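You operate a simulated robot arm through the tools that you are given. There is no shell and no other tool. Be economical: measure what you need, move in short steps, check, and stop when the job is done.

The job below is to be done with a simulated two-armed robot. You get a single attempt, and the scene is never put back.

TASK
Take the brown varnish tin and put it on the third shelf from the top of the brown rack. Put the 50 mm ferrule box from the lower shelf of the drying rack on the shelf under the wheel press and the 20 mm ferrule box on the second shelf from the bottom of the brown rack. Take the grey glue tin and leave it on the low bench. Take the blue stick on the glue bench and put it away on the 200 mm bay. Stack the purple bead pot from the top of the drawer chest on top of the teal bead pot. Take the cup labelled "Marek" from the low bench and leave it on top of the teal pencil box. Take the green stick with the smallest size on its label from the low bench and put it on the back of the treadle table. Pick up the rivet box with the smallest size on its label from the low bench with one hand, pass it to the other hand and put it on the fourth shelf from the bottom of the brown rack. Put the tin labelled "putty" from the grey table on the second shelf from the bottom of the grey rack and the tin labelled "glue" on the free corner of the grey table. Pull the core box lid open. The order is free. Set down upright: brown varnish tin, ferrule box, grey glue tin, cup, rivet box, tin.

The check looks at the end state, three seconds after you hand in, the way a careful person would. Anything else that was tipped, shoved, dropped, spilled or broken makes it a failure. A push-on lid holds only when it is set on centred and level and pressed home; a screw cap is set on level and turned clockwise until tight.

THE ROBOT
Two 7-joint arms with two-finger parallel grippers on one trunk, on a base that drives. Base frame: it is fixed to the floor where the robot stands at the start and does not move with it; the origin is under the middle of the robot, x ahead of it, y to its left, z up; the surface under the hand at the start is at about z = 0.856. Lengths are in m, angles in rad, forces in N, time in s.
The left shoulder is at the start at [0.06, 0.143, 0.838], the right one opposite. With the tool pointing down near the work surface each hand reaches from about 0.22 to 0.68 m from the robot's upright axis, wherever it stands, measured 20 degrees to its own side. Places, roughly: 200 mm bay (26x24 cm) [-6.42, -1.58, 0.96]; back of the treadle table [-3.6, 2.1, 0.9]; bead pot [-1.75, -1, 0.75]; blue stick [0.5, -0.75, 0.75]; brown varnish tin [0.5, 0, 0.5]; core box lid [-6.3, -3.6, 0.9]; cup [-2.75, -1, 0.75]; ferrule box [0.75, 0, 0.5]; fourth shelf of the brown rack [0.7, 1.1, 1.2]; free corner of the grey table (45x24 cm) [-5.82, -1.18, 0.9]; glue tin, tin [-5.5, -0.75, 1]; green stick [-2.75, -0.75, 0.5]; grey glue tin [0.5, -0.25, 0.5]; low bench [-3, -0.7, 0.6]; rivet box [-3.25, -0.75, 0.75]; second shelf of the brown rack [0.7, 1.1, 0.5]; second shelf of the grey rack [-5, -4.5, 0.5]; shelf under the wheel press [-2.8, 0.2, 0.3]; teal pencil box [0.5, 1.5, 0.75]; third shelf of the brown rack [0.7, 1.1, 0.8]. Payload 1.57 kg a hand.
The tool frame of a hand sits at the grasp point between the pads (the TCP): z along the fingers, y along the line on which they close. The tips reach 0.03 m beyond it. Largest opening 0.11 m; finger width 0.024, thickness 0.012; the body of the gripper, 0.048 by 0.112 m, starts 0.078 m behind the TCP.
Orientation is told as [roll, pitch, yaw] about the base's x, y, z axes, in that order, counted from this pose: with the fingers straight down and closing along the base's y, the tool's x points along the base's -x, its y along +y and its z along -z.

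THE INTERFACE
- The arms move only by the tool step_arm. It takes "left_deltas", "right_deltas" or both (then of equal length, played together; a hand with none holds still); each is a list of rows, each a list of 7 numbers: the turn, a rotation vector about the base's x, y, z in rad, then the shift along the base's x, y, z in m, then the gripper command, from -1 (shut) to 1 (fully open), values between in proportion. In form: [[rx, ry, rz, tx, ty, tz, grip], ...]. A call has 1 to 8 rows; each row shifts and turns the commanded pose from where the row before left it. Rows are played at 5 a second. More than 0.05 m and 0.15 rad between two rows, or a gripper value outside its range, and nothing of the call is played. Where a pose cannot be reached the arm comes as near as it can. A force on the tool above 40 N (or 10 N above the force at the start of the call, whichever is more), or a blocked arm, ends the call early, and 0.2 s more pass. The fingers move at their own pace (about 0.045 m/s each) and stop on an object; they squeeze with about 37 N. The grip force told is the motor's: it shows also when the fingers shut on nothing. Time passes only in rows, and 0.2 s behind the last, so rows that do not move let the fingers close. It gives the time, the measured TCP pose, the force on the tool (base axes), the opening and the grip force at its end, in the units of the frame above (readings bear some noise), with the torque about the TCP (base axes, N m) and any sound that the robot's microphone picked up, and new pictures: "views" is both (left out), scene, wrist or none (wrist: the cameras of the hands that moved).
- Cameras (640 x 400 px; columns grow to the right, rows downward): "scene" is now at [0.0489, 0.0044, 1.4507]; the picture's right is [0.01, -1.00, 0.00], its down [-0.74, -0.01, -0.67] and it looks along [0.67, 0.01, -0.74] (base axes); focal length 228 px, centre (320, 200). "left" rides on the left gripper at [0.07, -0.016, -0.141] in its tool frame; the picture's right is [0.23, 0.97, 0.00], its down [-0.86, 0.20, -0.48] and it looks along [-0.47, 0.11, 0.88] (tool axes); focal length 222 px, centre (320, 200). "right" rides on the right gripper at [0.07, 0.016, -0.141] in its tool frame; the picture's right is [-0.23, 0.97, 0.00], its down [-0.85, -0.20, -0.48] and it looks along [-0.47, -0.11, 0.88] (tool axes); focal length 222 px, centre (320, 200). There is no depth. A picture from a camera that has moved, and an enlarged one, comes with that camera's place and axes in the base frame and with its lens.
- slide_trunk(by): slides the trunk up (or, below 0, down) by that many m; the arms and the scene camera ride with it, the base frame stays. It gives what a move gives, with no picture.
- drive_base(legs): drives the robot by 1 to 6 legs, each [ahead, left, turn to the left] in m, m and rad, along the robot's own axes; the way and the turn of a leg run together, so that a leg with both is an arc; at most 1.5 m and 3.142 rad a leg. The arms and the cameras ride along, it lands a little off, and it stops where it bumps. It gives what a move gives, and a new picture of the scene camera.
- aim_head(pan, tilt): turns the head with the scene camera to pan (to the left, within 1.501 rad either way) and tilt (down, from -0.506 to 1.204), counted from straight ahead of the robot. It gives what a move gives, and a new picture of the scene camera.
- zoom(camera, box): a new picture of the part [left, top, right, bottom] of that camera's present view, enlarged. No time passes.
- hand_in(): hands the job in; it is judged then, once.

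Work in short steps. Places have to be worked out from the pictures, the camera data and where the tool is seen: move nearer, look again, correct. Check each grasp and each placing, and mend what went wrong. You have 567 turns and 360 pictures in all, those below and enlarged ones among them. Open the grippers and draw the arms clear of the work before you hand the job in, unless the task says otherwise; then end with one line.

The tools are called as name(argument=value, ...) on one line, values as JSON. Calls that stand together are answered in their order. step_arm: Moves the arms, as the interface text tells. Its arguments: {"type":"object","properties":{"left_deltas":{"type":"array","items":{"type":"array","items":{"type":"number"}}},"right_deltas":{"type":"array","items":{"type":"array","items":{"type":"number"}}},"views":{"type":"string","enum":["both","scene","wrist","none"]}},"required":[]} The other tools are called the same way: slide_trunk (by) slides the trunk up or down; drive_base (legs) drives the base; aim_head (pan, tilt) turns the head that bears the scene camera; zoom (camera, box) takes an enlarged picture of a part of a camera's view; hand_in () hands the job in.

At the start:

```text
time: 0.0
left_eef_pos: [0.4587, 0.3169, 0.9986]
left_tcp_rot: [0.001, 0.0, 0.0]
left_wrist_force: [0.6, 0.0, 1.2]
left_wrist_torque: [-0.03, 0.03, -0.02]
left_finger_gap: 0.1102
left_finger_force: 0.0
right_eef_pos: [0.5106, -0.1478, 1.0004]
right_tcp_rot: [-0.001, 0.0, 0.0]
right_wrist_force: [0.1, 0.0, -1.0]
right_wrist_torque: [0.0, 0.03, 0.02]
right_finger_gap: 0.1099
right_finger_force: 0.0
trunk travel left (down, up): [-0.437, 0.153]
robot x, y, heading: [0.0055, -0.0032, 0.003]
head pan, tilt: [0.014, 0.833]
```

scene: 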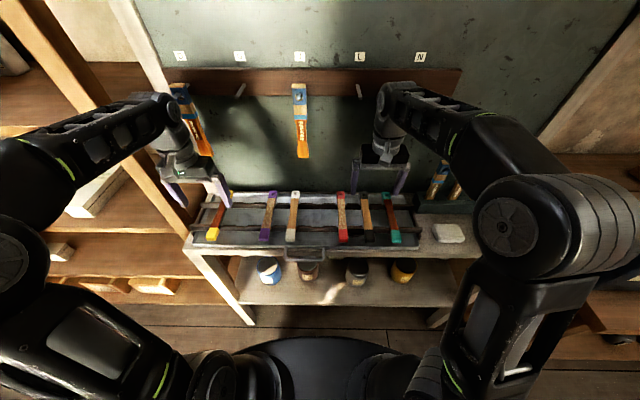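
right: 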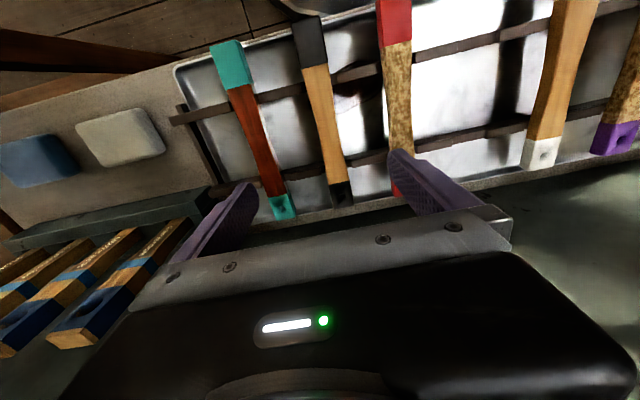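
left: 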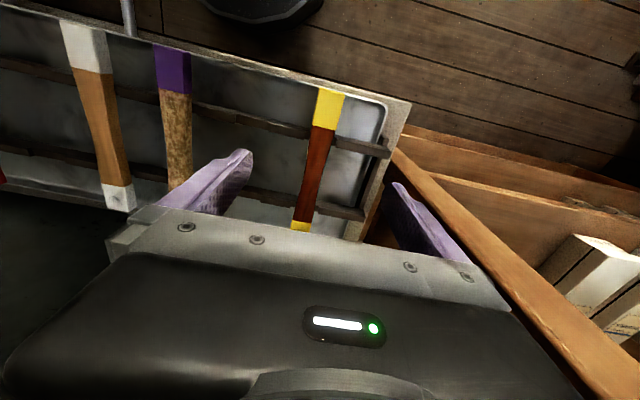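

I see the glue bench with a tray of sticks and a lower shelf of tins. I'll enlarge those two regions first.

zoom(camera="scene", box=[180, 170, 480, 330])

aim_head(pan=0.9, tilt=0.6)

aim_head(pan=-0.9, tilt=0.6)

```text
2.13 times, centred on (330, 250) of scene
camera zoom: at [0.0489, 0.0044, 1.4507], right [0.01, -1.0, 0.0], down [-0.74, -0.01, -0.67], along [0.67, 0.01, -0.74], focal length 486 px, centre (299, 93)
```

zoom: 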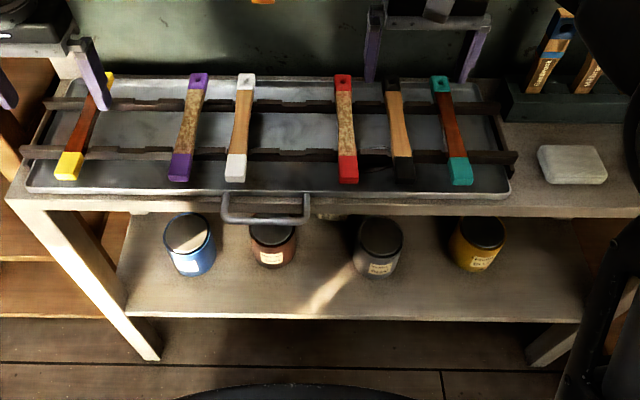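

```text
time: 1.2
left_eef_pos: [0.4578, 0.3182, 0.9997]
left_tcp_rot: [-0.001, -0.001, 0.0]
left_wrist_force: [0.2, 0.0, -0.3]
left_wrist_torque: [-0.03, -0.01, 0.03]
left_finger_gap: 0.11
left_finger_force: 0.1
right_eef_pos: [0.5111, -0.1492, 1.0]
right_tcp_rot: [0.0, -0.001, -0.001]
right_wrist_force: [0.3, 0.0, -1.0]
right_wrist_torque: [-0.01, 0.02, -0.01]
right_finger_gap: 0.11
right_finger_force: 0.0
trunk travel left (down, up): [-0.437, 0.153]
robot x, y, heading: [0.0002, -0.0016, 0.001]
head pan, tilt: [0.901, 0.6]
camera scene: at [0.0248, 0.0725, 1.4703], right [0.78, -0.62, 0.0], down [-0.35, -0.44, -0.82], along [0.51, 0.65, -0.57], focal length 228 px, centre (320, 200)
```

scene: 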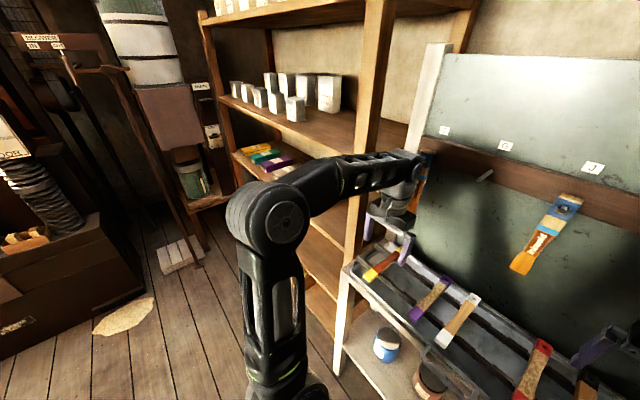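

```text
time: 3.0
left_eef_pos: [0.4588, 0.3168, 0.9999]
left_tcp_rot: [0.0, 0.001, 0.0]
left_wrist_force: [0.1, 0.6, 0.6]
left_wrist_torque: [0.01, 0.02, 0.0]
left_finger_gap: 0.1097
left_finger_force: 0.0
right_eef_pos: [0.5102, -0.1483, 1.0003]
right_tcp_rot: [0.0, 0.0, 0.0]
right_wrist_force: [-0.2, 0.7, 0.3]
right_wrist_torque: [0.0, -0.01, 0.04]
right_finger_gap: 0.1099
right_finger_force: 0.1
trunk travel left (down, up): [-0.437, 0.153]
robot x, y, heading: [-0.0004, 0.0034, 0.001]
head pan, tilt: [-0.901, 0.6]
camera scene: at [0.0248, -0.066, 1.4703], right [-0.78, -0.62, 0.0], down [-0.35, 0.44, -0.83], along [0.51, -0.65, -0.56], focal length 228 px, centre (320, 200)
```

scene: 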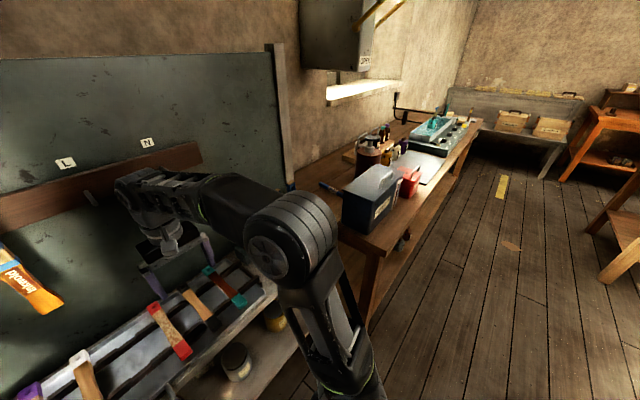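

Before lowering anything, I back away from the bench to see its lower shelf.

drive_base(legs=[[-0.6, 0, 0]])

aim_head(pan=0, tilt=0.5)

```text
time: 5.8
left_eef_pos: [0.001, 0.3238, 1.0091]
left_tcp_rot: [-0.001, -0.025, 0.0]
left_wrist_force: [0.7, -0.2, 0.4]
left_wrist_torque: [-0.02, 0.06, -0.01]
left_finger_gap: 0.1103
left_finger_force: 0.1
right_eef_pos: [0.0568, -0.141, 1.0103]
right_tcp_rot: [0.003, -0.025, 0.008]
right_wrist_force: [0.7, 0.0, -0.4]
right_wrist_torque: [-0.03, 0.06, -0.01]
right_finger_gap: 0.1098
right_finger_force: 0.1
trunk travel left (down, up): [-0.437, 0.153]
robot x, y, heading: [-0.4314, 0.0026, -0.005]
head pan, tilt: [-0.901, 0.6]
stopped in leg 1: the robot was blocked; the commanded pose is now the measured one
camera scene: at [-0.3661, -0.0591, 1.4721], right [-0.78, -0.62, 0.02], down [-0.37, 0.44, -0.82], along [0.5, -0.65, -0.58], focal length 228 px, centre (320, 200)
```

scene: 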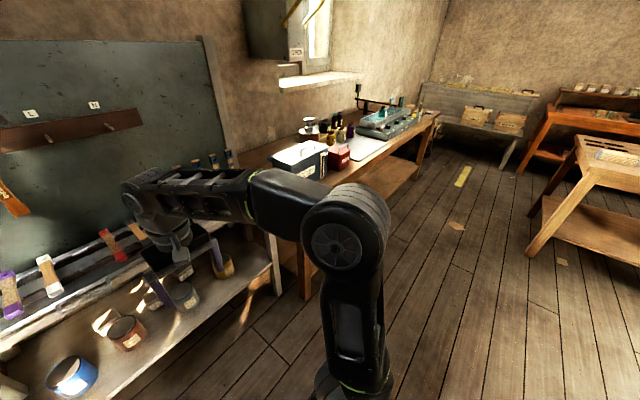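

```text
time: 7.0
left_eef_pos: [0.0064, 0.3215, 1.0055]
left_tcp_rot: [-0.003, -0.018, -0.001]
left_wrist_force: [-0.4, 0.3, 0.3]
left_wrist_torque: [0.0, 0.01, 0.0]
left_finger_gap: 0.11
left_finger_force: 0.1
right_eef_pos: [0.0615, -0.1433, 1.0049]
right_tcp_rot: [0.001, -0.018, 0.007]
right_wrist_force: [0.1, -0.8, 0.2]
right_wrist_torque: [0.01, 0.03, 0.01]
right_finger_gap: 0.1098
right_finger_force: 0.1
trunk travel left (down, up): [-0.437, 0.153]
robot x, y, heading: [-0.4321, 0.0025, -0.008]
head pan, tilt: [0.0, 0.499]
camera scene: at [-0.3287, 0.0097, 1.4787], right [0.0, -1.0, 0.0], down [-0.51, 0.0, -0.86], along [0.86, 0.0, -0.51], focal length 228 px, centre (320, 200)
```

scene: 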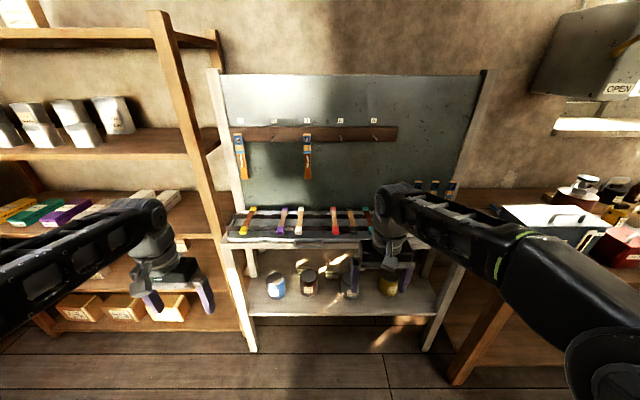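

I was blocked from behind. I move 5 cm forward and look to both sides and rearwards.

drive_base(legs=[[0.05, 0, 0]])

aim_head(pan=1.5, tilt=0.7)

aim_head(pan=-1.5, tilt=0.7)

```text
time: 8.0
left_eef_pos: [0.037, 0.3196, 1.0105]
left_tcp_rot: [0.001, -0.032, -0.001]
left_wrist_force: [1.0, 0.4, -0.6]
left_wrist_torque: [-0.02, 0.06, 0.02]
left_finger_gap: 0.1101
left_finger_force: 0.0
right_eef_pos: [0.0897, -0.1468, 1.0125]
right_tcp_rot: [0.002, -0.034, 0.003]
right_wrist_force: [0.3, 0.3, -0.6]
right_wrist_torque: [-0.02, 0.08, -0.01]
right_finger_gap: 0.1098
right_finger_force: 0.2
trunk travel left (down, up): [-0.437, 0.153]
robot x, y, heading: [-0.3852, 0.0027, -0.008]
head pan, tilt: [0.0, 0.499]
camera scene: at [-0.3256, 0.0067, 1.4792], right [0.0, -1.0, 0.0], down [-0.48, 0.0, -0.88], along [0.88, 0.0, -0.48], focal length 228 px, centre (320, 200)
```

scene: 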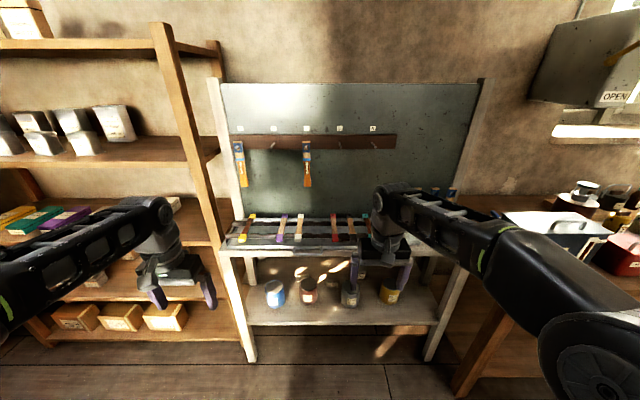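

```text
time: 9.6
left_eef_pos: [0.0339, 0.3188, 1.0116]
left_tcp_rot: [0.001, -0.036, -0.003]
left_wrist_force: [-0.2, 0.1, 0.3]
left_wrist_torque: [-0.01, 0.0, 0.01]
left_finger_gap: 0.11
left_finger_force: 0.0
right_eef_pos: [0.0881, -0.1444, 1.0131]
right_tcp_rot: [0.003, -0.036, 0.003]
right_wrist_force: [0.2, -0.5, -0.1]
right_wrist_torque: [0.0, 0.0, 0.02]
right_finger_gap: 0.1102
right_finger_force: 0.1
trunk travel left (down, up): [-0.437, 0.153]
robot x, y, heading: [-0.3915, 0.0049, -0.004]
head pan, tilt: [1.499, 0.7]
camera scene: at [-0.4122, 0.0918, 1.4617], right [1.0, -0.08, 0.0], down [-0.05, -0.64, -0.77], along [0.06, 0.76, -0.64], focal length 228 px, centre (320, 200)
```

scene: 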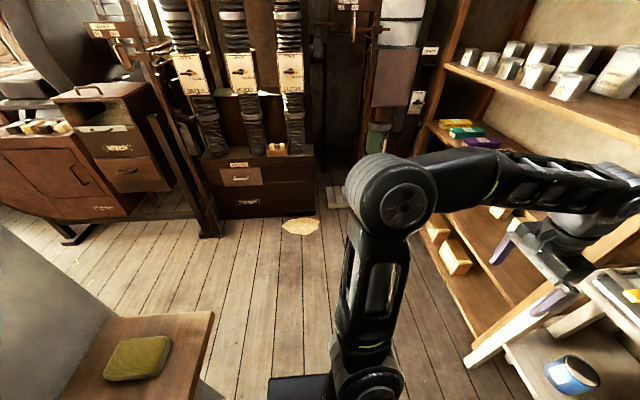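

```text
time: 12.2
left_eef_pos: [0.0344, 0.3202, 1.0113]
left_tcp_rot: [0.0, -0.035, -0.002]
left_wrist_force: [0.8, -0.2, -0.5]
left_wrist_torque: [0.0, -0.01, 0.0]
left_finger_gap: 0.11
left_finger_force: 0.1
right_eef_pos: [0.0878, -0.1447, 1.0137]
right_tcp_rot: [0.003, -0.037, 0.004]
right_wrist_force: [0.2, 0.3, -0.6]
right_wrist_torque: [-0.02, 0.01, 0.0]
right_finger_gap: 0.1101
right_finger_force: 0.0
trunk travel left (down, up): [-0.437, 0.153]
robot x, y, heading: [-0.3891, 0.0056, -0.006]
head pan, tilt: [-1.499, 0.7]
camera scene: at [-0.4128, -0.0777, 1.4617], right [-1.0, -0.07, 0.0], down [-0.04, 0.64, -0.76], along [0.05, -0.76, -0.64], focal length 228 px, centre (320, 200)
```

scene: 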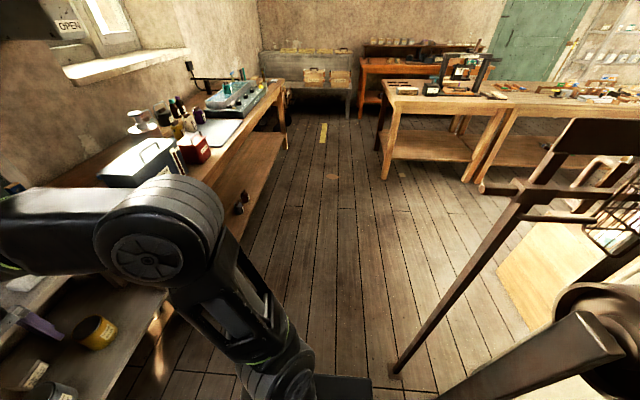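

The view along -y shows iron machinery behind me. I enlarge that side and the far tables.

zoom(camera="scene", box=[340, 20, 640, 210])

aim_head(pan=-1.5, tilt=0.2)

aim_head(pan=1.5, tilt=0.2)

```text
2.11 times, centred on (490, 115) of scene
camera zoom: at [-0.4128, -0.0777, 1.4617], right [-1.0, -0.07, 0.0], down [-0.04, 0.64, -0.76], along [0.05, -0.76, -0.64], focal length 480 px, centre (-38, 379)
```

zoom: 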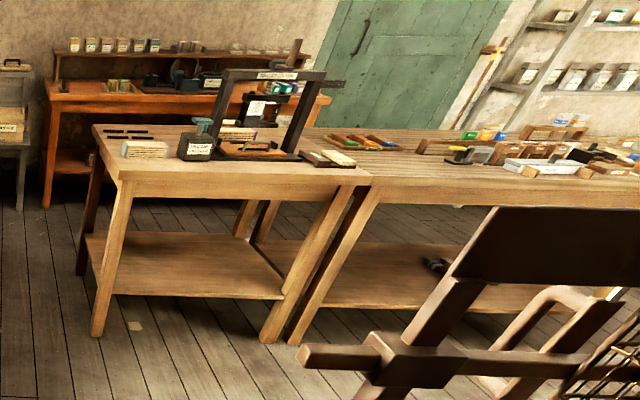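

```text
time: 13.1
left_eef_pos: [0.0339, 0.3194, 1.0113]
left_tcp_rot: [-0.001, -0.034, -0.001]
left_wrist_force: [0.3, -0.1, -0.6]
left_wrist_torque: [-0.02, 0.0, 0.04]
left_finger_gap: 0.11
left_finger_force: 0.1
right_eef_pos: [0.0884, -0.1455, 1.014]
right_tcp_rot: [0.004, -0.036, 0.003]
right_wrist_force: [0.1, 0.0, 0.5]
right_wrist_torque: [-0.04, 0.03, -0.01]
right_finger_gap: 0.1098
right_finger_force: 0.0
trunk travel left (down, up): [-0.437, 0.153]
robot x, y, heading: [-0.3887, 0.0003, -0.003]
head pan, tilt: [-1.499, 0.201]
camera scene: at [-0.4122, -0.0859, 1.507], right [-1.0, -0.07, 0.0], down [-0.01, 0.2, -0.98], along [0.07, -0.98, -0.2], focal length 228 px, centre (320, 200)
```

scene: 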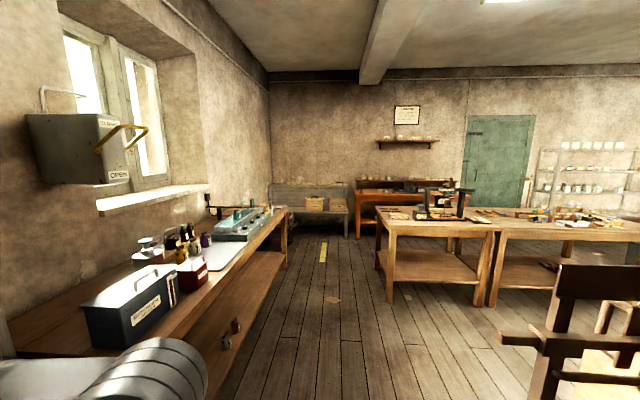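

```text
time: 15.7
left_eef_pos: [0.0344, 0.3196, 1.0136]
left_tcp_rot: [-0.001, -0.037, -0.002]
left_wrist_force: [0.2, -0.1, 0.0]
left_wrist_torque: [0.02, -0.02, 0.02]
left_finger_gap: 0.1102
left_finger_force: 0.1
right_eef_pos: [0.0874, -0.1452, 1.0128]
right_tcp_rot: [0.004, -0.037, 0.003]
right_wrist_force: [-0.3, 0.0, 0.8]
right_wrist_torque: [0.01, 0.02, 0.02]
right_finger_gap: 0.11
right_finger_force: 0.0
trunk travel left (down, up): [-0.437, 0.153]
robot x, y, heading: [-0.3909, 0.0034, 0.003]
head pan, tilt: [1.499, 0.201]
camera scene: at [-0.4117, 0.1, 1.507], right [1.0, -0.07, 0.0], down [-0.01, -0.2, -0.98], along [0.07, 0.98, -0.2], focal length 228 px, centre (320, 200)
```

scene: 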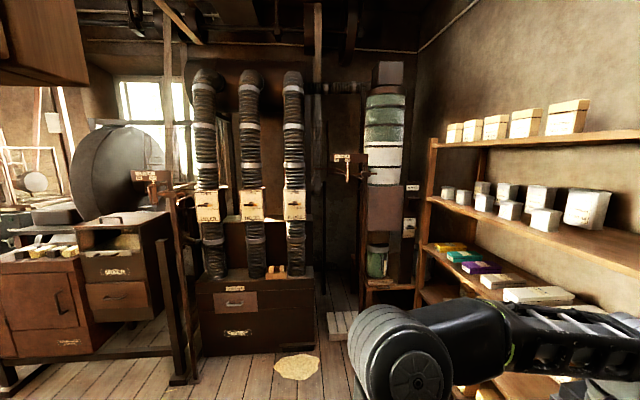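

I'm clear of the bench, so I lower the trunk and look at the lower shelf.

slide_trunk(by=-0.4)

aim_head(pan=0, tilt=0.45)

```text
time: 19.5
left_eef_pos: [0.0351, 0.3188, 0.6127]
left_tcp_rot: [-0.001, -0.036, -0.001]
left_wrist_force: [0.1, 0.2, -1.5]
left_wrist_torque: [-0.01, -0.01, 0.01]
left_finger_gap: 0.1101
left_finger_force: 0.1
right_eef_pos: [0.0877, -0.1454, 0.6136]
right_tcp_rot: [0.003, -0.035, 0.003]
right_wrist_force: [0.0, 0.7, -0.4]
right_wrist_torque: [0.01, -0.01, 0.0]
right_finger_gap: 0.1097
right_finger_force: 0.0
trunk travel left (down, up): [-0.037, 0.553]
robot x, y, heading: [-0.3882, 0.0043, -0.008]
head pan, tilt: [1.499, 0.201]
```

```text
time: 21.1
left_eef_pos: [0.0342, 0.32, 0.6127]
left_tcp_rot: [0.001, -0.035, -0.002]
left_wrist_force: [-0.5, 0.0, -0.4]
left_wrist_torque: [-0.02, 0.04, 0.01]
left_finger_gap: 0.11
left_finger_force: 0.1
right_eef_pos: [0.087, -0.1468, 0.6137]
right_tcp_rot: [0.003, -0.037, 0.003]
right_wrist_force: [-0.2, -0.3, -0.3]
right_wrist_torque: [0.01, 0.02, 0.04]
right_finger_gap: 0.1101
right_finger_force: 0.2
trunk travel left (down, up): [-0.037, 0.553]
robot x, y, heading: [-0.3897, 0.0007, -0.006]
head pan, tilt: [0.0, 0.45]
camera scene: at [-0.3268, 0.0069, 1.0838], right [0.0, -1.0, 0.0], down [-0.44, 0.0, -0.9], along [0.9, 0.0, -0.44], focal length 228 px, centre (320, 200)
```

scene: 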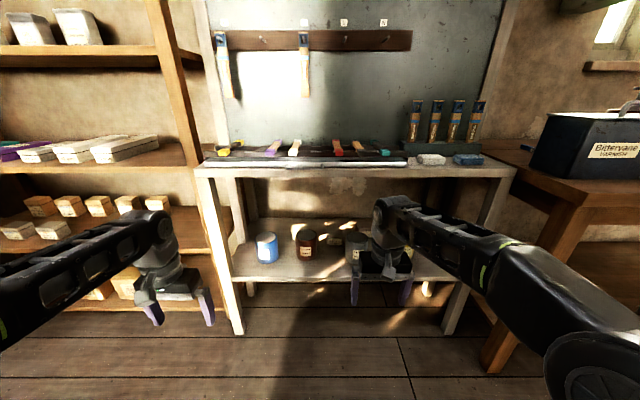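

I don't yet see the ferrule boxes, so I zoom at the lower shelf and at the brown rack.

zoom(camera="scene", box=[220, 170, 480, 320])

zoom(camera="scene", box=[0, 100, 240, 330])

```text
2.46 times, centred on (350, 245) of scene
camera zoom: at [-0.3268, 0.0069, 1.0838], right [0.0, -1.0, 0.0], down [-0.44, 0.0, -0.9], along [0.9, 0.0, -0.44], focal length 561 px, centre (246, 89)
```

zoom: 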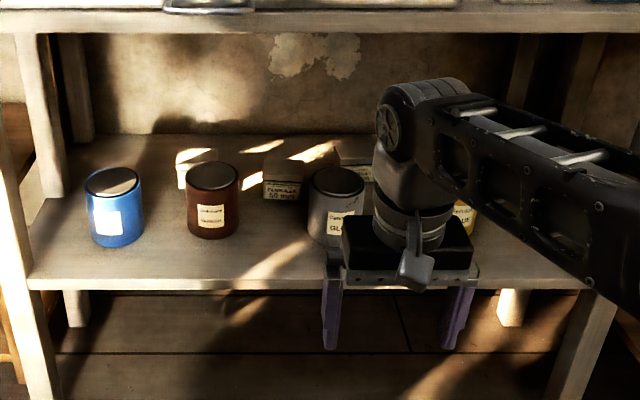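

```text
1.74 times, centred on (120, 215) of scene
camera zoom: at [-0.3268, 0.0069, 1.0838], right [0.0, -1.0, 0.0], down [-0.44, 0.0, -0.9], along [0.9, 0.0, -0.44], focal length 396 px, centre (668, 174)
```

zoom: 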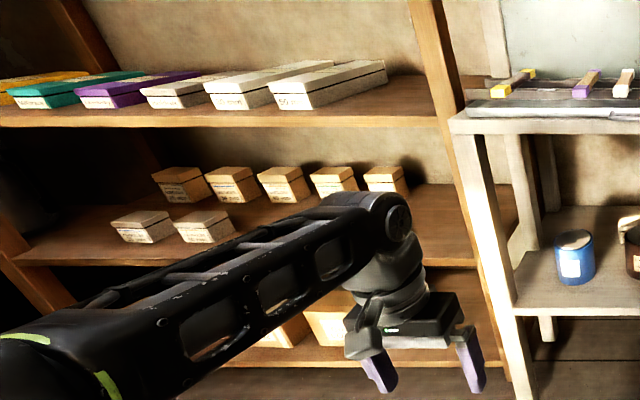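

Three small ferrule boxes sit behind the tins; one reads 50 mm. I estimate the shelf at z≈0.395 and the brown tin at (0.52, 0.068). I tilt both hands to about 1 rad pitch for front approach.

step_arm(left_deltas=[[0, -0.14, 0, 0, 0, 0, 1], [0, -0.14, 0, 0, 0, 0, 1], [0, -0.14, 0, 0, 0, 0, 1], [0, -0.14, 0, 0, 0, 0, 1], [0, -0.14, 0, 0, 0, 0, 1], [0, -0.14, 0, 0, 0, 0, 1], [0, -0.13, 0, 0, 0, 0, 1], [0, 0, 0, 0, 0, 0, 1]], right_deltas=[[0, -0.14, 0, 0, 0, 0, 1], [0, -0.14, 0, 0, 0, 0, 1], [0, -0.14, 0, 0, 0, 0, 1], [0, -0.14, 0, 0, 0, 0, 1], [0, -0.14, 0, 0, 0, 0, 1], [0, -0.14, 0, 0, 0, 0, 1], [0, -0.13, 0, 0, 0, 0, 1], [0, 0, 0, 0, 0, 0, 1]], views="scene")

```text
time: 22.9
left_eef_pos: [0.0381, 0.323, 0.6152]
left_tcp_rot: [0.0, -1.004, -0.005]
left_wrist_force: [0.6, -0.3, 0.0]
left_wrist_torque: [-0.01, 0.01, -0.01]
left_finger_gap: 0.1102
left_finger_force: 0.0
left hand out of reach, approached as far as the arm can: row 7
right_eef_pos: [0.0871, -0.1454, 0.6122]
right_tcp_rot: [-0.001, -1.006, 0.006]
right_wrist_force: [-0.2, -0.4, 0.3]
right_wrist_torque: [0.01, 0.05, 0.02]
right_finger_gap: 0.1101
right_finger_force: 0.0
trunk travel left (down, up): [-0.037, 0.553]
robot x, y, heading: [-0.3888, 0.0046, 0.001]
head pan, tilt: [0.0, 0.45]
camera scene: at [-0.3268, 0.0068, 1.0838], right [0.0, -1.0, 0.0], down [-0.44, 0.0, -0.9], along [0.9, 0.0, -0.44], focal length 228 px, centre (320, 200)
```

scene: 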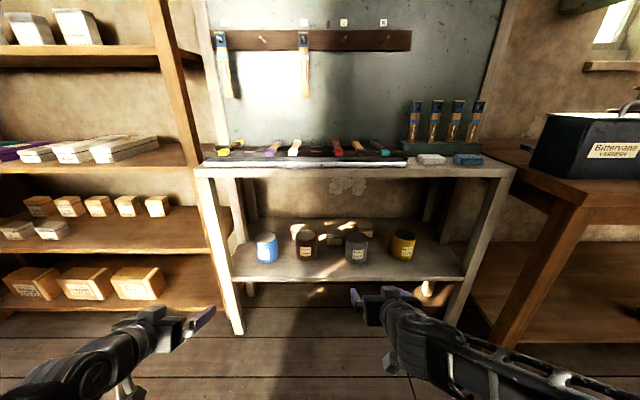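

Arms are folded and the view is clear now. Zoom on the lower shelf.

zoom(camera="scene", box=[240, 200, 440, 300])

```text
3.20 times, centred on (340, 250) of scene
camera zoom: at [-0.3268, 0.0068, 1.0838], right [0.0, -1.0, 0.0], down [-0.44, 0.0, -0.9], along [0.9, 0.0, -0.44], focal length 730 px, centre (256, 40)
```

zoom: 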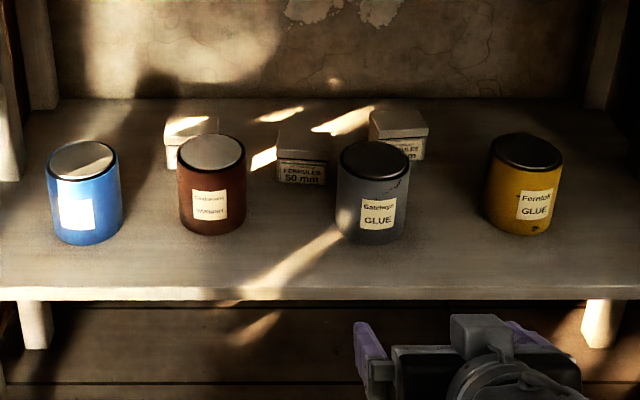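

Brown tin at about (0.519, 0.069), grey at (0.507, -0.156). I lower the trunk a bit and drive forward with the hands over the tin tops but under the bench top.

slide_trunk(by=-0.035)

drive_base(legs=[[0.05, -0.1, 0], [0.28, 0, 0]])

```text
time: 23.7
left_eef_pos: [0.0379, 0.3237, 0.5786]
left_tcp_rot: [0.004, -1.005, -0.005]
left_wrist_force: [0.7, 0.1, 0.1]
left_wrist_torque: [-0.03, 0.0, -0.07]
left_finger_gap: 0.11
left_finger_force: 0.0
right_eef_pos: [0.0871, -0.145, 0.5786]
right_tcp_rot: [-0.002, -1.007, 0.006]
right_wrist_force: [-0.1, 0.1, 0.0]
right_wrist_torque: [0.01, -0.01, -0.02]
right_finger_gap: 0.11
right_finger_force: 0.0
trunk travel left (down, up): [-0.002, 0.588]
robot x, y, heading: [-0.3886, 0.0047, -0.0]
head pan, tilt: [0.0, 0.45]
```

```text
time: 26.5
left_eef_pos: [0.3621, 0.2231, 0.58]
left_tcp_rot: [0.001, -1.004, 0.005]
left_wrist_force: [-0.1, 0.5, -0.1]
left_wrist_torque: [0.03, -0.04, 0.01]
left_finger_gap: 0.11
left_finger_force: 0.0
right_eef_pos: [0.418, -0.2452, 0.5788]
right_tcp_rot: [-0.002, -1.008, 0.015]
right_wrist_force: [0.1, -0.3, 0.5]
right_wrist_torque: [0.0, 0.02, -0.01]
right_finger_gap: 0.11
right_finger_force: 0.0
trunk travel left (down, up): [-0.002, 0.588]
robot x, y, heading: [-0.059, -0.1013, 0.006]
head pan, tilt: [0.0, 0.45]
camera scene: at [0.002, -0.0962, 1.0488], right [0.01, -1.0, 0.0], down [-0.44, 0.0, -0.9], along [0.9, 0.01, -0.44], focal length 228 px, centre (320, 200)
```

scene: 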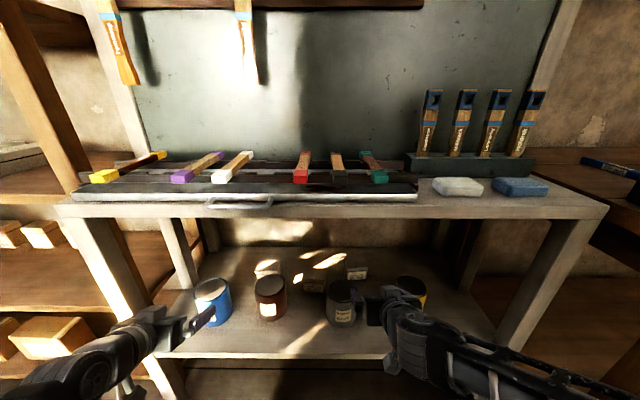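

Move the left hand to y=0.069, then lower in front of the brown tin, looking with the wrist camera.

step_arm(left_deltas=[[0, 0, 0, -0.01, -0.04, 0, 1], [0, 0, 0, 0, -0.04, 0, 1], [0, 0, 0, 0, -0.04, 0, 1], [0, 0, 0, 0, -0.034, 0, 1], [0, 0, 0, 0, 0, -0.04, 1], [0, 0, 0, 0.01, 0, -0.04, 1], [0, 0, 0, 0.01, 0, -0.04, 1], [0, 0, 0, 0, 0, 0, 1]], views="both")

```text
time: 28.3
left_eef_pos: [0.4407, 0.0752, 0.5137]
left_tcp_rot: [0.001, -1.001, 0.007]
left_wrist_force: [0.2, -0.3, -0.9]
left_wrist_torque: [-0.04, -0.05, 0.01]
left_finger_gap: 0.1102
left_finger_force: 0.1
left hand out of reach, approached as far as the arm can: row 1, 2, 3, 5, 6, 7
right_eef_pos: [0.418, -0.2446, 0.5782]
right_tcp_rot: [-0.001, -1.005, 0.014]
right_wrist_force: [0.6, -1.4, -0.9]
right_wrist_torque: [0.0, -0.01, -0.01]
right_finger_gap: 0.1099
right_finger_force: 0.1
trunk travel left (down, up): [-0.002, 0.588]
robot x, y, heading: [-0.0615, -0.1024, 0.009]
head pan, tilt: [0.0, 0.45]
camera scene: at [0.0021, -0.0963, 1.0488], right [0.01, -1.0, 0.0], down [-0.44, 0.0, -0.9], along [0.9, 0.01, -0.44], focal length 228 px, centre (320, 200)
camera left: at [0.2839, 0.0591, 0.5304], right [-0.13, 0.97, -0.19], down [0.06, 0.2, 0.98], along [0.99, 0.12, -0.08], focal length 222 px, centre (320, 200)
```

scene: 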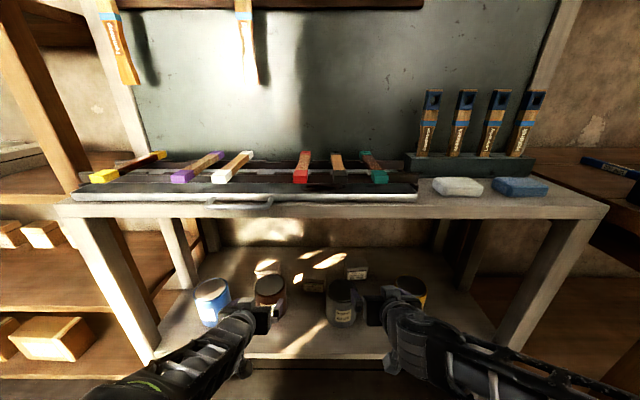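
left: 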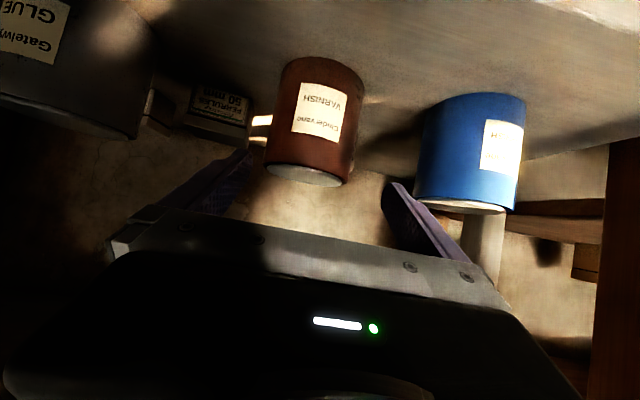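

The tin is centred between the fingers and the wrist view gives its y as 0.068. I go forward and down around it and close.

step_arm(left_deltas=[[0, 0, 0, 0.02, -0.007, -0.02, 1], [0, 0, 0, 0.025, 0, -0.02, 1], [0, 0, 0, 0.02, 0, -0.02, 1], [0, 0, 0, 0.01, 0, -0.005, 1], [0, 0, 0, 0, 0, 0, 1], [0, 0, 0, 0, 0, 0, 1]], views="wrist")

```text
time: 29.7
left_eef_pos: [0.5165, 0.0674, 0.4495]
left_tcp_rot: [0.001, -1.004, 0.004]
left_wrist_force: [0.0, 0.3, 0.3]
left_wrist_torque: [-0.03, 0.0, 0.01]
left_finger_gap: 0.1099
left_finger_force: 0.1
right_eef_pos: [0.419, -0.2432, 0.5787]
right_tcp_rot: [-0.003, -1.006, 0.013]
right_wrist_force: [-0.4, 0.8, -0.7]
right_wrist_torque: [0.02, -0.01, 0.0]
right_finger_gap: 0.1098
right_finger_force: 0.1
trunk travel left (down, up): [-0.002, 0.588]
robot x, y, heading: [-0.0583, -0.1029, 0.007]
head pan, tilt: [0.0, 0.45]
camera left: at [0.3589, 0.0517, 0.4655], right [-0.13, 0.97, -0.19], down [0.06, 0.2, 0.98], along [0.99, 0.12, -0.08], focal length 222 px, centre (320, 200)
```

left: 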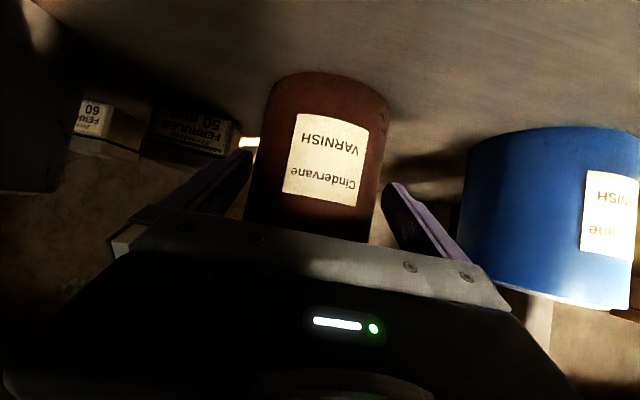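

Tin sits between the pads; the box behind the grey tin reads "60". Close on the tin.

step_arm(left_deltas=[[0, 0, 0, 0, 0, 0, -1], [0, 0, 0, 0, 0, 0, -1], [0, 0, 0, 0, 0, 0, -1], [0, 0, 0, 0, 0, 0, -1], [0, 0, 0, 0, 0, 0.02, -1], [0, 0, 0, 0, 0, 0.04, -1], [0, 0, 0, 0, 0, 0.01, -1], [0, 0, 0, 0, 0, 0, -1]], views="both")

```text
time: 31.5
left_eef_pos: [0.5166, 0.0688, 0.5199]
left_tcp_rot: [0.002, -1.002, 0.005]
left_wrist_force: [0.4, -0.2, -7.7]
left_wrist_torque: [-0.03, 0.2, -0.02]
left_finger_gap: 0.0993
left_finger_force: 37.1
right_eef_pos: [0.4179, -0.2457, 0.5792]
right_tcp_rot: [0.0, -1.004, 0.014]
right_wrist_force: [-1.2, -0.7, -0.5]
right_wrist_torque: [0.04, -0.02, 0.0]
right_finger_gap: 0.1099
right_finger_force: 0.1
trunk travel left (down, up): [-0.002, 0.588]
robot x, y, heading: [-0.0615, -0.0972, 0.005]
head pan, tilt: [0.0, 0.45]
camera scene: at [0.0026, -0.0961, 1.0488], right [0.01, -1.0, 0.0], down [-0.44, 0.0, -0.9], along [0.9, 0.01, -0.44], focal length 228 px, centre (320, 200)
camera left: at [0.3594, 0.0529, 0.5359], right [-0.13, 0.97, -0.19], down [0.06, 0.2, 0.98], along [0.99, 0.12, -0.08], focal length 222 px, centre (320, 200)
```

scene: 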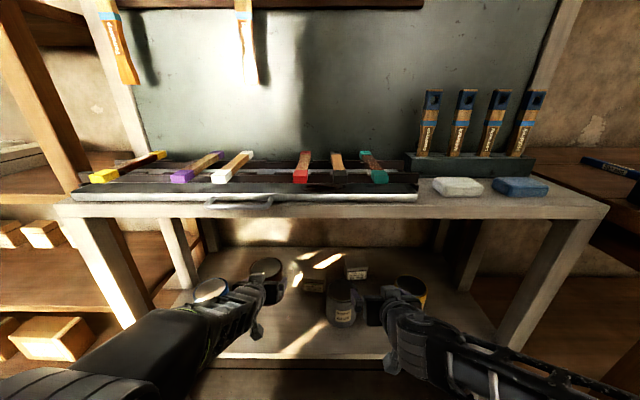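
left: 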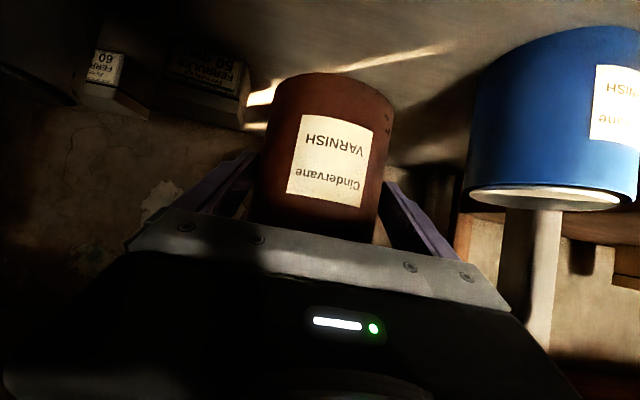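

Tin is held (gap 0.099). I back out, then drive left in front of the brown rack to look for room.

drive_base(legs=[[-0.29, 0, 0], [0, 0.9, 0]])

slide_trunk(by=0.4)

aim_head(pan=0.2, tilt=0.5)

```text
time: 37.8
left_eef_pos: [0.1995, 0.9677, 0.5197]
left_tcp_rot: [0.001, -1.002, 0.025]
left_wrist_force: [-0.1, 0.7, -7.3]
left_wrist_torque: [-0.01, 0.17, -0.02]
left_finger_gap: 0.0992
left_finger_force: 36.9
right_eef_pos: [0.1085, 0.6532, 0.5782]
right_tcp_rot: [-0.002, -1.005, 0.035]
right_wrist_force: [0.4, -0.4, 0.0]
right_wrist_torque: [0.02, -0.01, 0.0]
right_finger_gap: 0.11
right_finger_force: 0.0
trunk travel left (down, up): [-0.002, 0.588]
robot x, y, heading: [-0.3714, 0.7892, 0.027]
head pan, tilt: [0.0, 0.45]
camera scene: at [-0.3102, 0.7927, 1.0488], right [0.03, -1.0, 0.0], down [-0.44, -0.01, -0.9], along [0.9, 0.02, -0.44], focal length 228 px, centre (320, 200)
```

scene: 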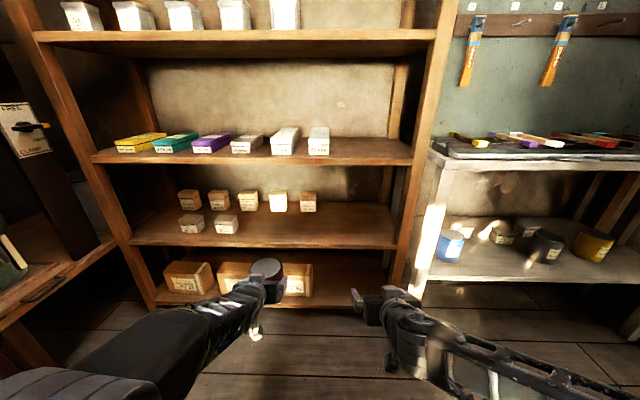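

```text
time: 41.7
left_eef_pos: [0.1999, 0.9672, 0.9187]
left_tcp_rot: [0.004, -1.002, 0.025]
left_wrist_force: [0.5, 0.2, -7.5]
left_wrist_torque: [0.03, 0.22, 0.01]
left_finger_gap: 0.0991
left_finger_force: 37.1
right_eef_pos: [0.1094, 0.6508, 0.9791]
right_tcp_rot: [0.0, -1.007, 0.034]
right_wrist_force: [-0.9, 0.7, 0.6]
right_wrist_torque: [0.01, 0.0, -0.04]
right_finger_gap: 0.1102
right_finger_force: 0.1
trunk travel left (down, up): [-0.402, 0.188]
robot x, y, heading: [-0.3677, 0.7857, 0.028]
head pan, tilt: [0.0, 0.45]
```

```text
time: 42.4
left_eef_pos: [0.2002, 0.968, 0.9192]
left_tcp_rot: [0.002, -1.002, 0.023]
left_wrist_force: [-0.3, 0.6, -7.1]
left_wrist_torque: [-0.03, 0.2, -0.04]
left_finger_gap: 0.0991
left_finger_force: 37.5
right_eef_pos: [0.1083, 0.653, 0.9794]
right_tcp_rot: [-0.002, -1.004, 0.035]
right_wrist_force: [0.2, 0.0, 0.0]
right_wrist_torque: [-0.02, -0.01, 0.05]
right_finger_gap: 0.1099
right_finger_force: 0.1
trunk travel left (down, up): [-0.402, 0.188]
robot x, y, heading: [-0.3734, 0.785, 0.025]
head pan, tilt: [0.201, 0.499]
camera scene: at [-0.3132, 0.8108, 1.4443], right [0.22, -0.97, 0.0], down [-0.47, -0.11, -0.88], along [0.86, 0.2, -0.48], focal length 228 px, centre (320, 200)
```

scene: 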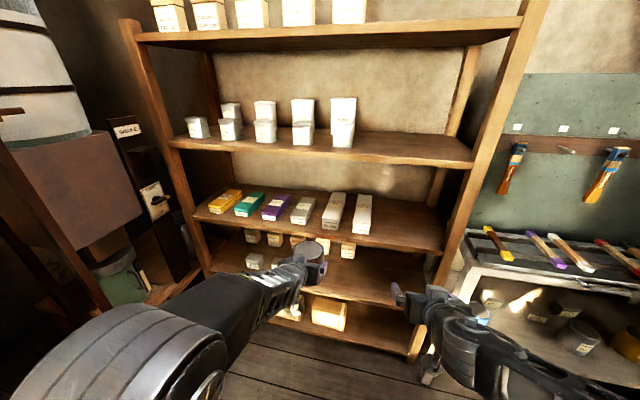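

Third shelf front is at about x=0.472, z≈0.815, free between y≈0.51 and 0.775. I aim the tin at (0.6, 0.64): shift the base right, then forward.

drive_base(legs=[[0, -0.33, -0.025], [0.33, 0, 0]])

```text
time: 46.3
left_eef_pos: [0.5364, 0.6294, 0.9187]
left_tcp_rot: [0.0, -0.999, 0.004]
left_wrist_force: [0.3, 0.0, -8.4]
left_wrist_torque: [0.0, 0.21, -0.02]
left_finger_gap: 0.0993
left_finger_force: 36.3
right_eef_pos: [0.4396, 0.316, 0.9779]
right_tcp_rot: [-0.001, -1.005, 0.015]
right_wrist_force: [-0.1, 0.1, -0.6]
right_wrist_torque: [-0.02, 0.0, 0.0]
right_finger_gap: 0.1102
right_finger_force: 0.0
trunk travel left (down, up): [-0.402, 0.188]
robot x, y, heading: [-0.0387, 0.4627, 0.011]
head pan, tilt: [0.201, 0.499]
camera scene: at [0.0209, 0.483, 1.4443], right [0.21, -0.98, 0.0], down [-0.47, -0.1, -0.88], along [0.86, 0.18, -0.48], focal length 228 px, centre (320, 200)
```

scene: 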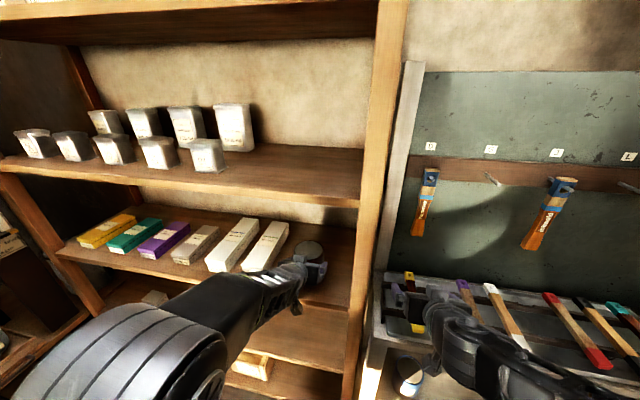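

Clear. Advance the tin 6 cm over the shelf and lower in steps to find contact (expected TCP z≈0.87).

step_arm(left_deltas=[[0, 0, 0, 0.03, 0.01, 0, -1], [0, 0, 0, 0.03, 0.005, 0, -1], [0, 0, 0, 0, 0, -0.02, -1], [0, 0, 0, 0, 0, -0.01, -1], [0, 0, 0, 0, 0, 0, -1]], views="wrist")

```text
time: 47.5
left_eef_pos: [0.5956, 0.6445, 0.8946]
left_tcp_rot: [0.001, -1.014, 0.007]
left_wrist_force: [-1.4, 0.9, 32.0]
left_wrist_torque: [0.45, -0.58, 0.43]
left_finger_gap: 0.0991
left_finger_force: 37.1
right_eef_pos: [0.4365, 0.3171, 0.9803]
right_tcp_rot: [0.001, -1.01, 0.015]
right_wrist_force: [0.0, 0.0, -0.4]
right_wrist_torque: [0.0, -0.01, 0.04]
right_finger_gap: 0.1099
right_finger_force: 0.1
trunk travel left (down, up): [-0.402, 0.188]
robot x, y, heading: [-0.0412, 0.462, 0.002]
head pan, tilt: [0.201, 0.499]
camera left: at [0.4385, 0.6286, 0.909], right [-0.13, 0.97, -0.19], down [0.04, 0.2, 0.98], along [0.99, 0.11, -0.07], focal length 222 px, centre (320, 200)
```

left: 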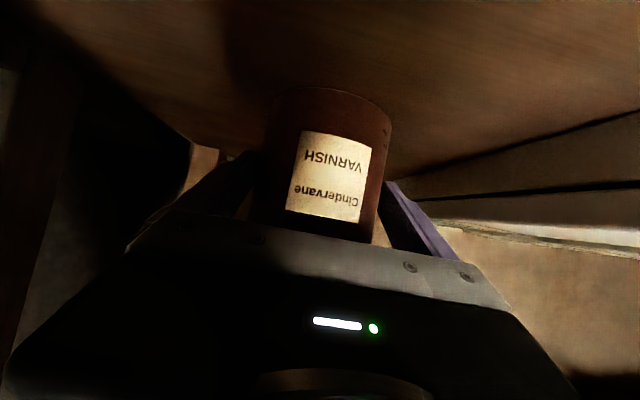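

Contact with the shelf at z≈0.895. I ease up slightly and open.

step_arm(left_deltas=[[0, 0, 0, 0, 0, 0.005, -1], [0, 0, 0, 0, 0, 0, -1]], views="none")

```text
time: 48.1
left_eef_pos: [0.5956, 0.6442, 0.8935]
left_tcp_rot: [0.002, -1.006, 0.005]
left_wrist_force: [6.6, -4.0, 10.6]
left_wrist_torque: [-0.83, -1.18, -0.05]
left_finger_gap: 0.0994
left_finger_force: 36.8
right_eef_pos: [0.4388, 0.3155, 0.9795]
right_tcp_rot: [-0.001, -1.008, 0.013]
right_wrist_force: [0.4, 0.5, 0.4]
right_wrist_torque: [0.02, -0.02, -0.01]
right_finger_gap: 0.11
right_finger_force: 0.1
trunk travel left (down, up): [-0.402, 0.188]
robot x, y, heading: [-0.0372, 0.463, 0.007]
head pan, tilt: [0.201, 0.499]
```

Force has settled near free resting; open and wait, watching the wrist camera.

step_arm(left_deltas=[[0, 0, 0, 0, 0, 0, 1], [0, 0, 0, 0, 0, 0, 1], [0, 0, 0, 0, 0, 0, 1]], views="wrist")

```text
time: 48.9
left_eef_pos: [0.5957, 0.6458, 0.893]
left_tcp_rot: [0.002, -1.0, 0.005]
left_wrist_force: [0.0, 0.7, 0.1]
left_wrist_torque: [0.0, 0.0, -0.01]
left_finger_gap: 0.1099
left_finger_force: 0.0
right_eef_pos: [0.439, 0.3171, 0.9789]
right_tcp_rot: [-0.003, -1.007, 0.016]
right_wrist_force: [-0.2, 0.4, -0.5]
right_wrist_torque: [0.0, 0.03, -0.01]
right_finger_gap: 0.1101
right_finger_force: 0.2
trunk travel left (down, up): [-0.402, 0.188]
robot x, y, heading: [-0.038, 0.4601, 0.011]
head pan, tilt: [0.201, 0.499]
camera left: at [0.4382, 0.6301, 0.9103], right [-0.13, 0.97, -0.19], down [0.06, 0.2, 0.98], along [0.99, 0.12, -0.08], focal length 222 px, centre (320, 200)
```

left: 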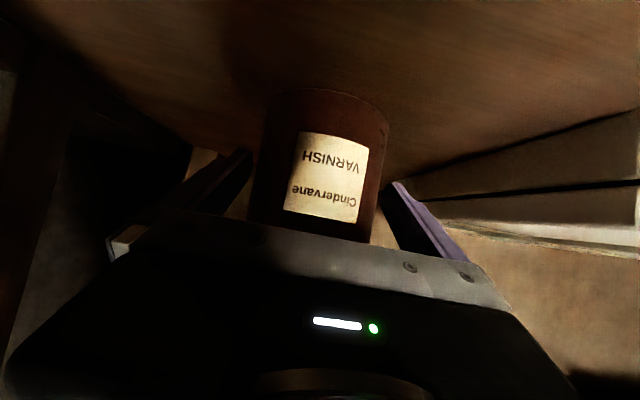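

The tin stands free. I back out and check it, then return to the drying rack for the left ferrule box.

drive_base(legs=[[-0.31, 0, -0.01], [0, -0.53, 0]])

slide_trunk(by=-0.4)

aim_head(pan=0.1, tilt=0.45)

zoom(camera="scene", box=[240, 200, 440, 300])

```text
time: 53.6
left_eef_pos: [0.2898, 0.1297, 0.8932]
left_tcp_rot: [0.004, -1.002, 0.002]
left_wrist_force: [-0.1, -0.1, 0.4]
left_wrist_torque: [0.05, 0.0, 0.03]
left_finger_gap: 0.1102
left_finger_force: 0.0
right_eef_pos: [0.1307, -0.1993, 0.9775]
right_tcp_rot: [0.0, -1.005, 0.011]
right_wrist_force: [0.1, 0.3, 0.3]
right_wrist_torque: [0.01, 0.02, 0.02]
right_finger_gap: 0.1098
right_finger_force: 0.1
trunk travel left (down, up): [-0.402, 0.188]
robot x, y, heading: [-0.3477, -0.056, 0.001]
head pan, tilt: [0.201, 0.499]
camera scene: at [-0.2868, -0.032, 1.4444], right [0.2, -0.98, 0.0], down [-0.47, -0.1, -0.88], along [0.86, 0.18, -0.48], focal length 228 px, centre (320, 200)
```

scene: 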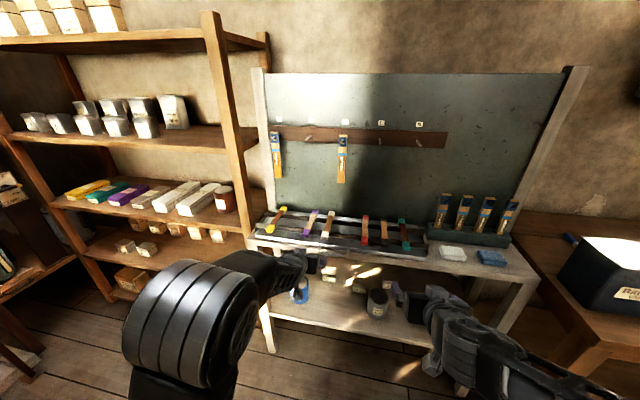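

```text
time: 57.4
left_eef_pos: [0.2888, 0.1306, 0.493]
left_tcp_rot: [0.003, -1.001, 0.001]
left_wrist_force: [-0.8, 0.1, 0.2]
left_wrist_torque: [-0.02, -0.02, 0.04]
left_finger_gap: 0.1099
left_finger_force: 0.0
right_eef_pos: [0.1322, -0.1983, 0.5785]
right_tcp_rot: [0.0, -1.004, 0.01]
right_wrist_force: [0.3, 0.1, 0.6]
right_wrist_torque: [0.0, -0.01, 0.0]
right_finger_gap: 0.1099
right_finger_force: 0.1
trunk travel left (down, up): [-0.002, 0.588]
robot x, y, heading: [-0.3486, -0.0519, 0.007]
head pan, tilt: [0.201, 0.499]
```

```text
time: 58.1
left_eef_pos: [0.2903, 0.13, 0.4937]
left_tcp_rot: [0.001, -1.002, 0.002]
left_wrist_force: [0.6, 0.2, 0.2]
left_wrist_torque: [-0.02, 0.0, 0.01]
left_finger_gap: 0.1101
left_finger_force: 0.0
right_eef_pos: [0.1313, -0.1995, 0.5795]
right_tcp_rot: [-0.003, -1.006, 0.009]
right_wrist_force: [0.3, -0.4, -1.2]
right_wrist_torque: [0.0, -0.01, -0.02]
right_finger_gap: 0.1099
right_finger_force: 0.0
trunk travel left (down, up): [-0.002, 0.588]
robot x, y, heading: [-0.3474, -0.0563, -0.0]
head pan, tilt: [0.099, 0.45]
camera scene: at [-0.2845, -0.0405, 1.0488], right [0.1, -0.99, 0.0], down [-0.43, -0.04, -0.9], along [0.9, 0.09, -0.44], focal length 228 px, centre (320, 200)
```

scene: 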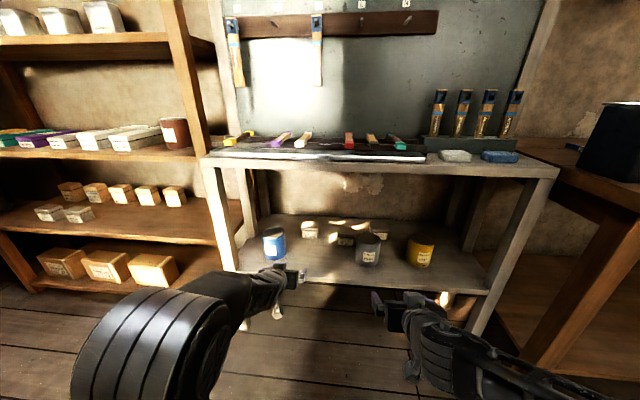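

```text
3.20 times, centred on (340, 250) of scene
camera zoom: at [-0.2845, -0.0405, 1.0488], right [0.1, -0.99, 0.0], down [-0.43, -0.04, -0.9], along [0.9, 0.09, -0.44], focal length 730 px, centre (256, 40)
```

zoom: 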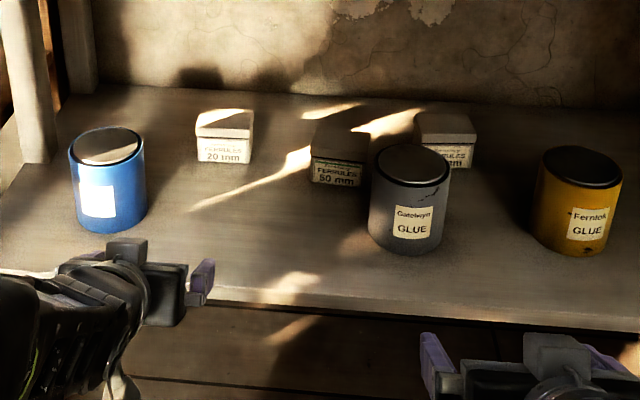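

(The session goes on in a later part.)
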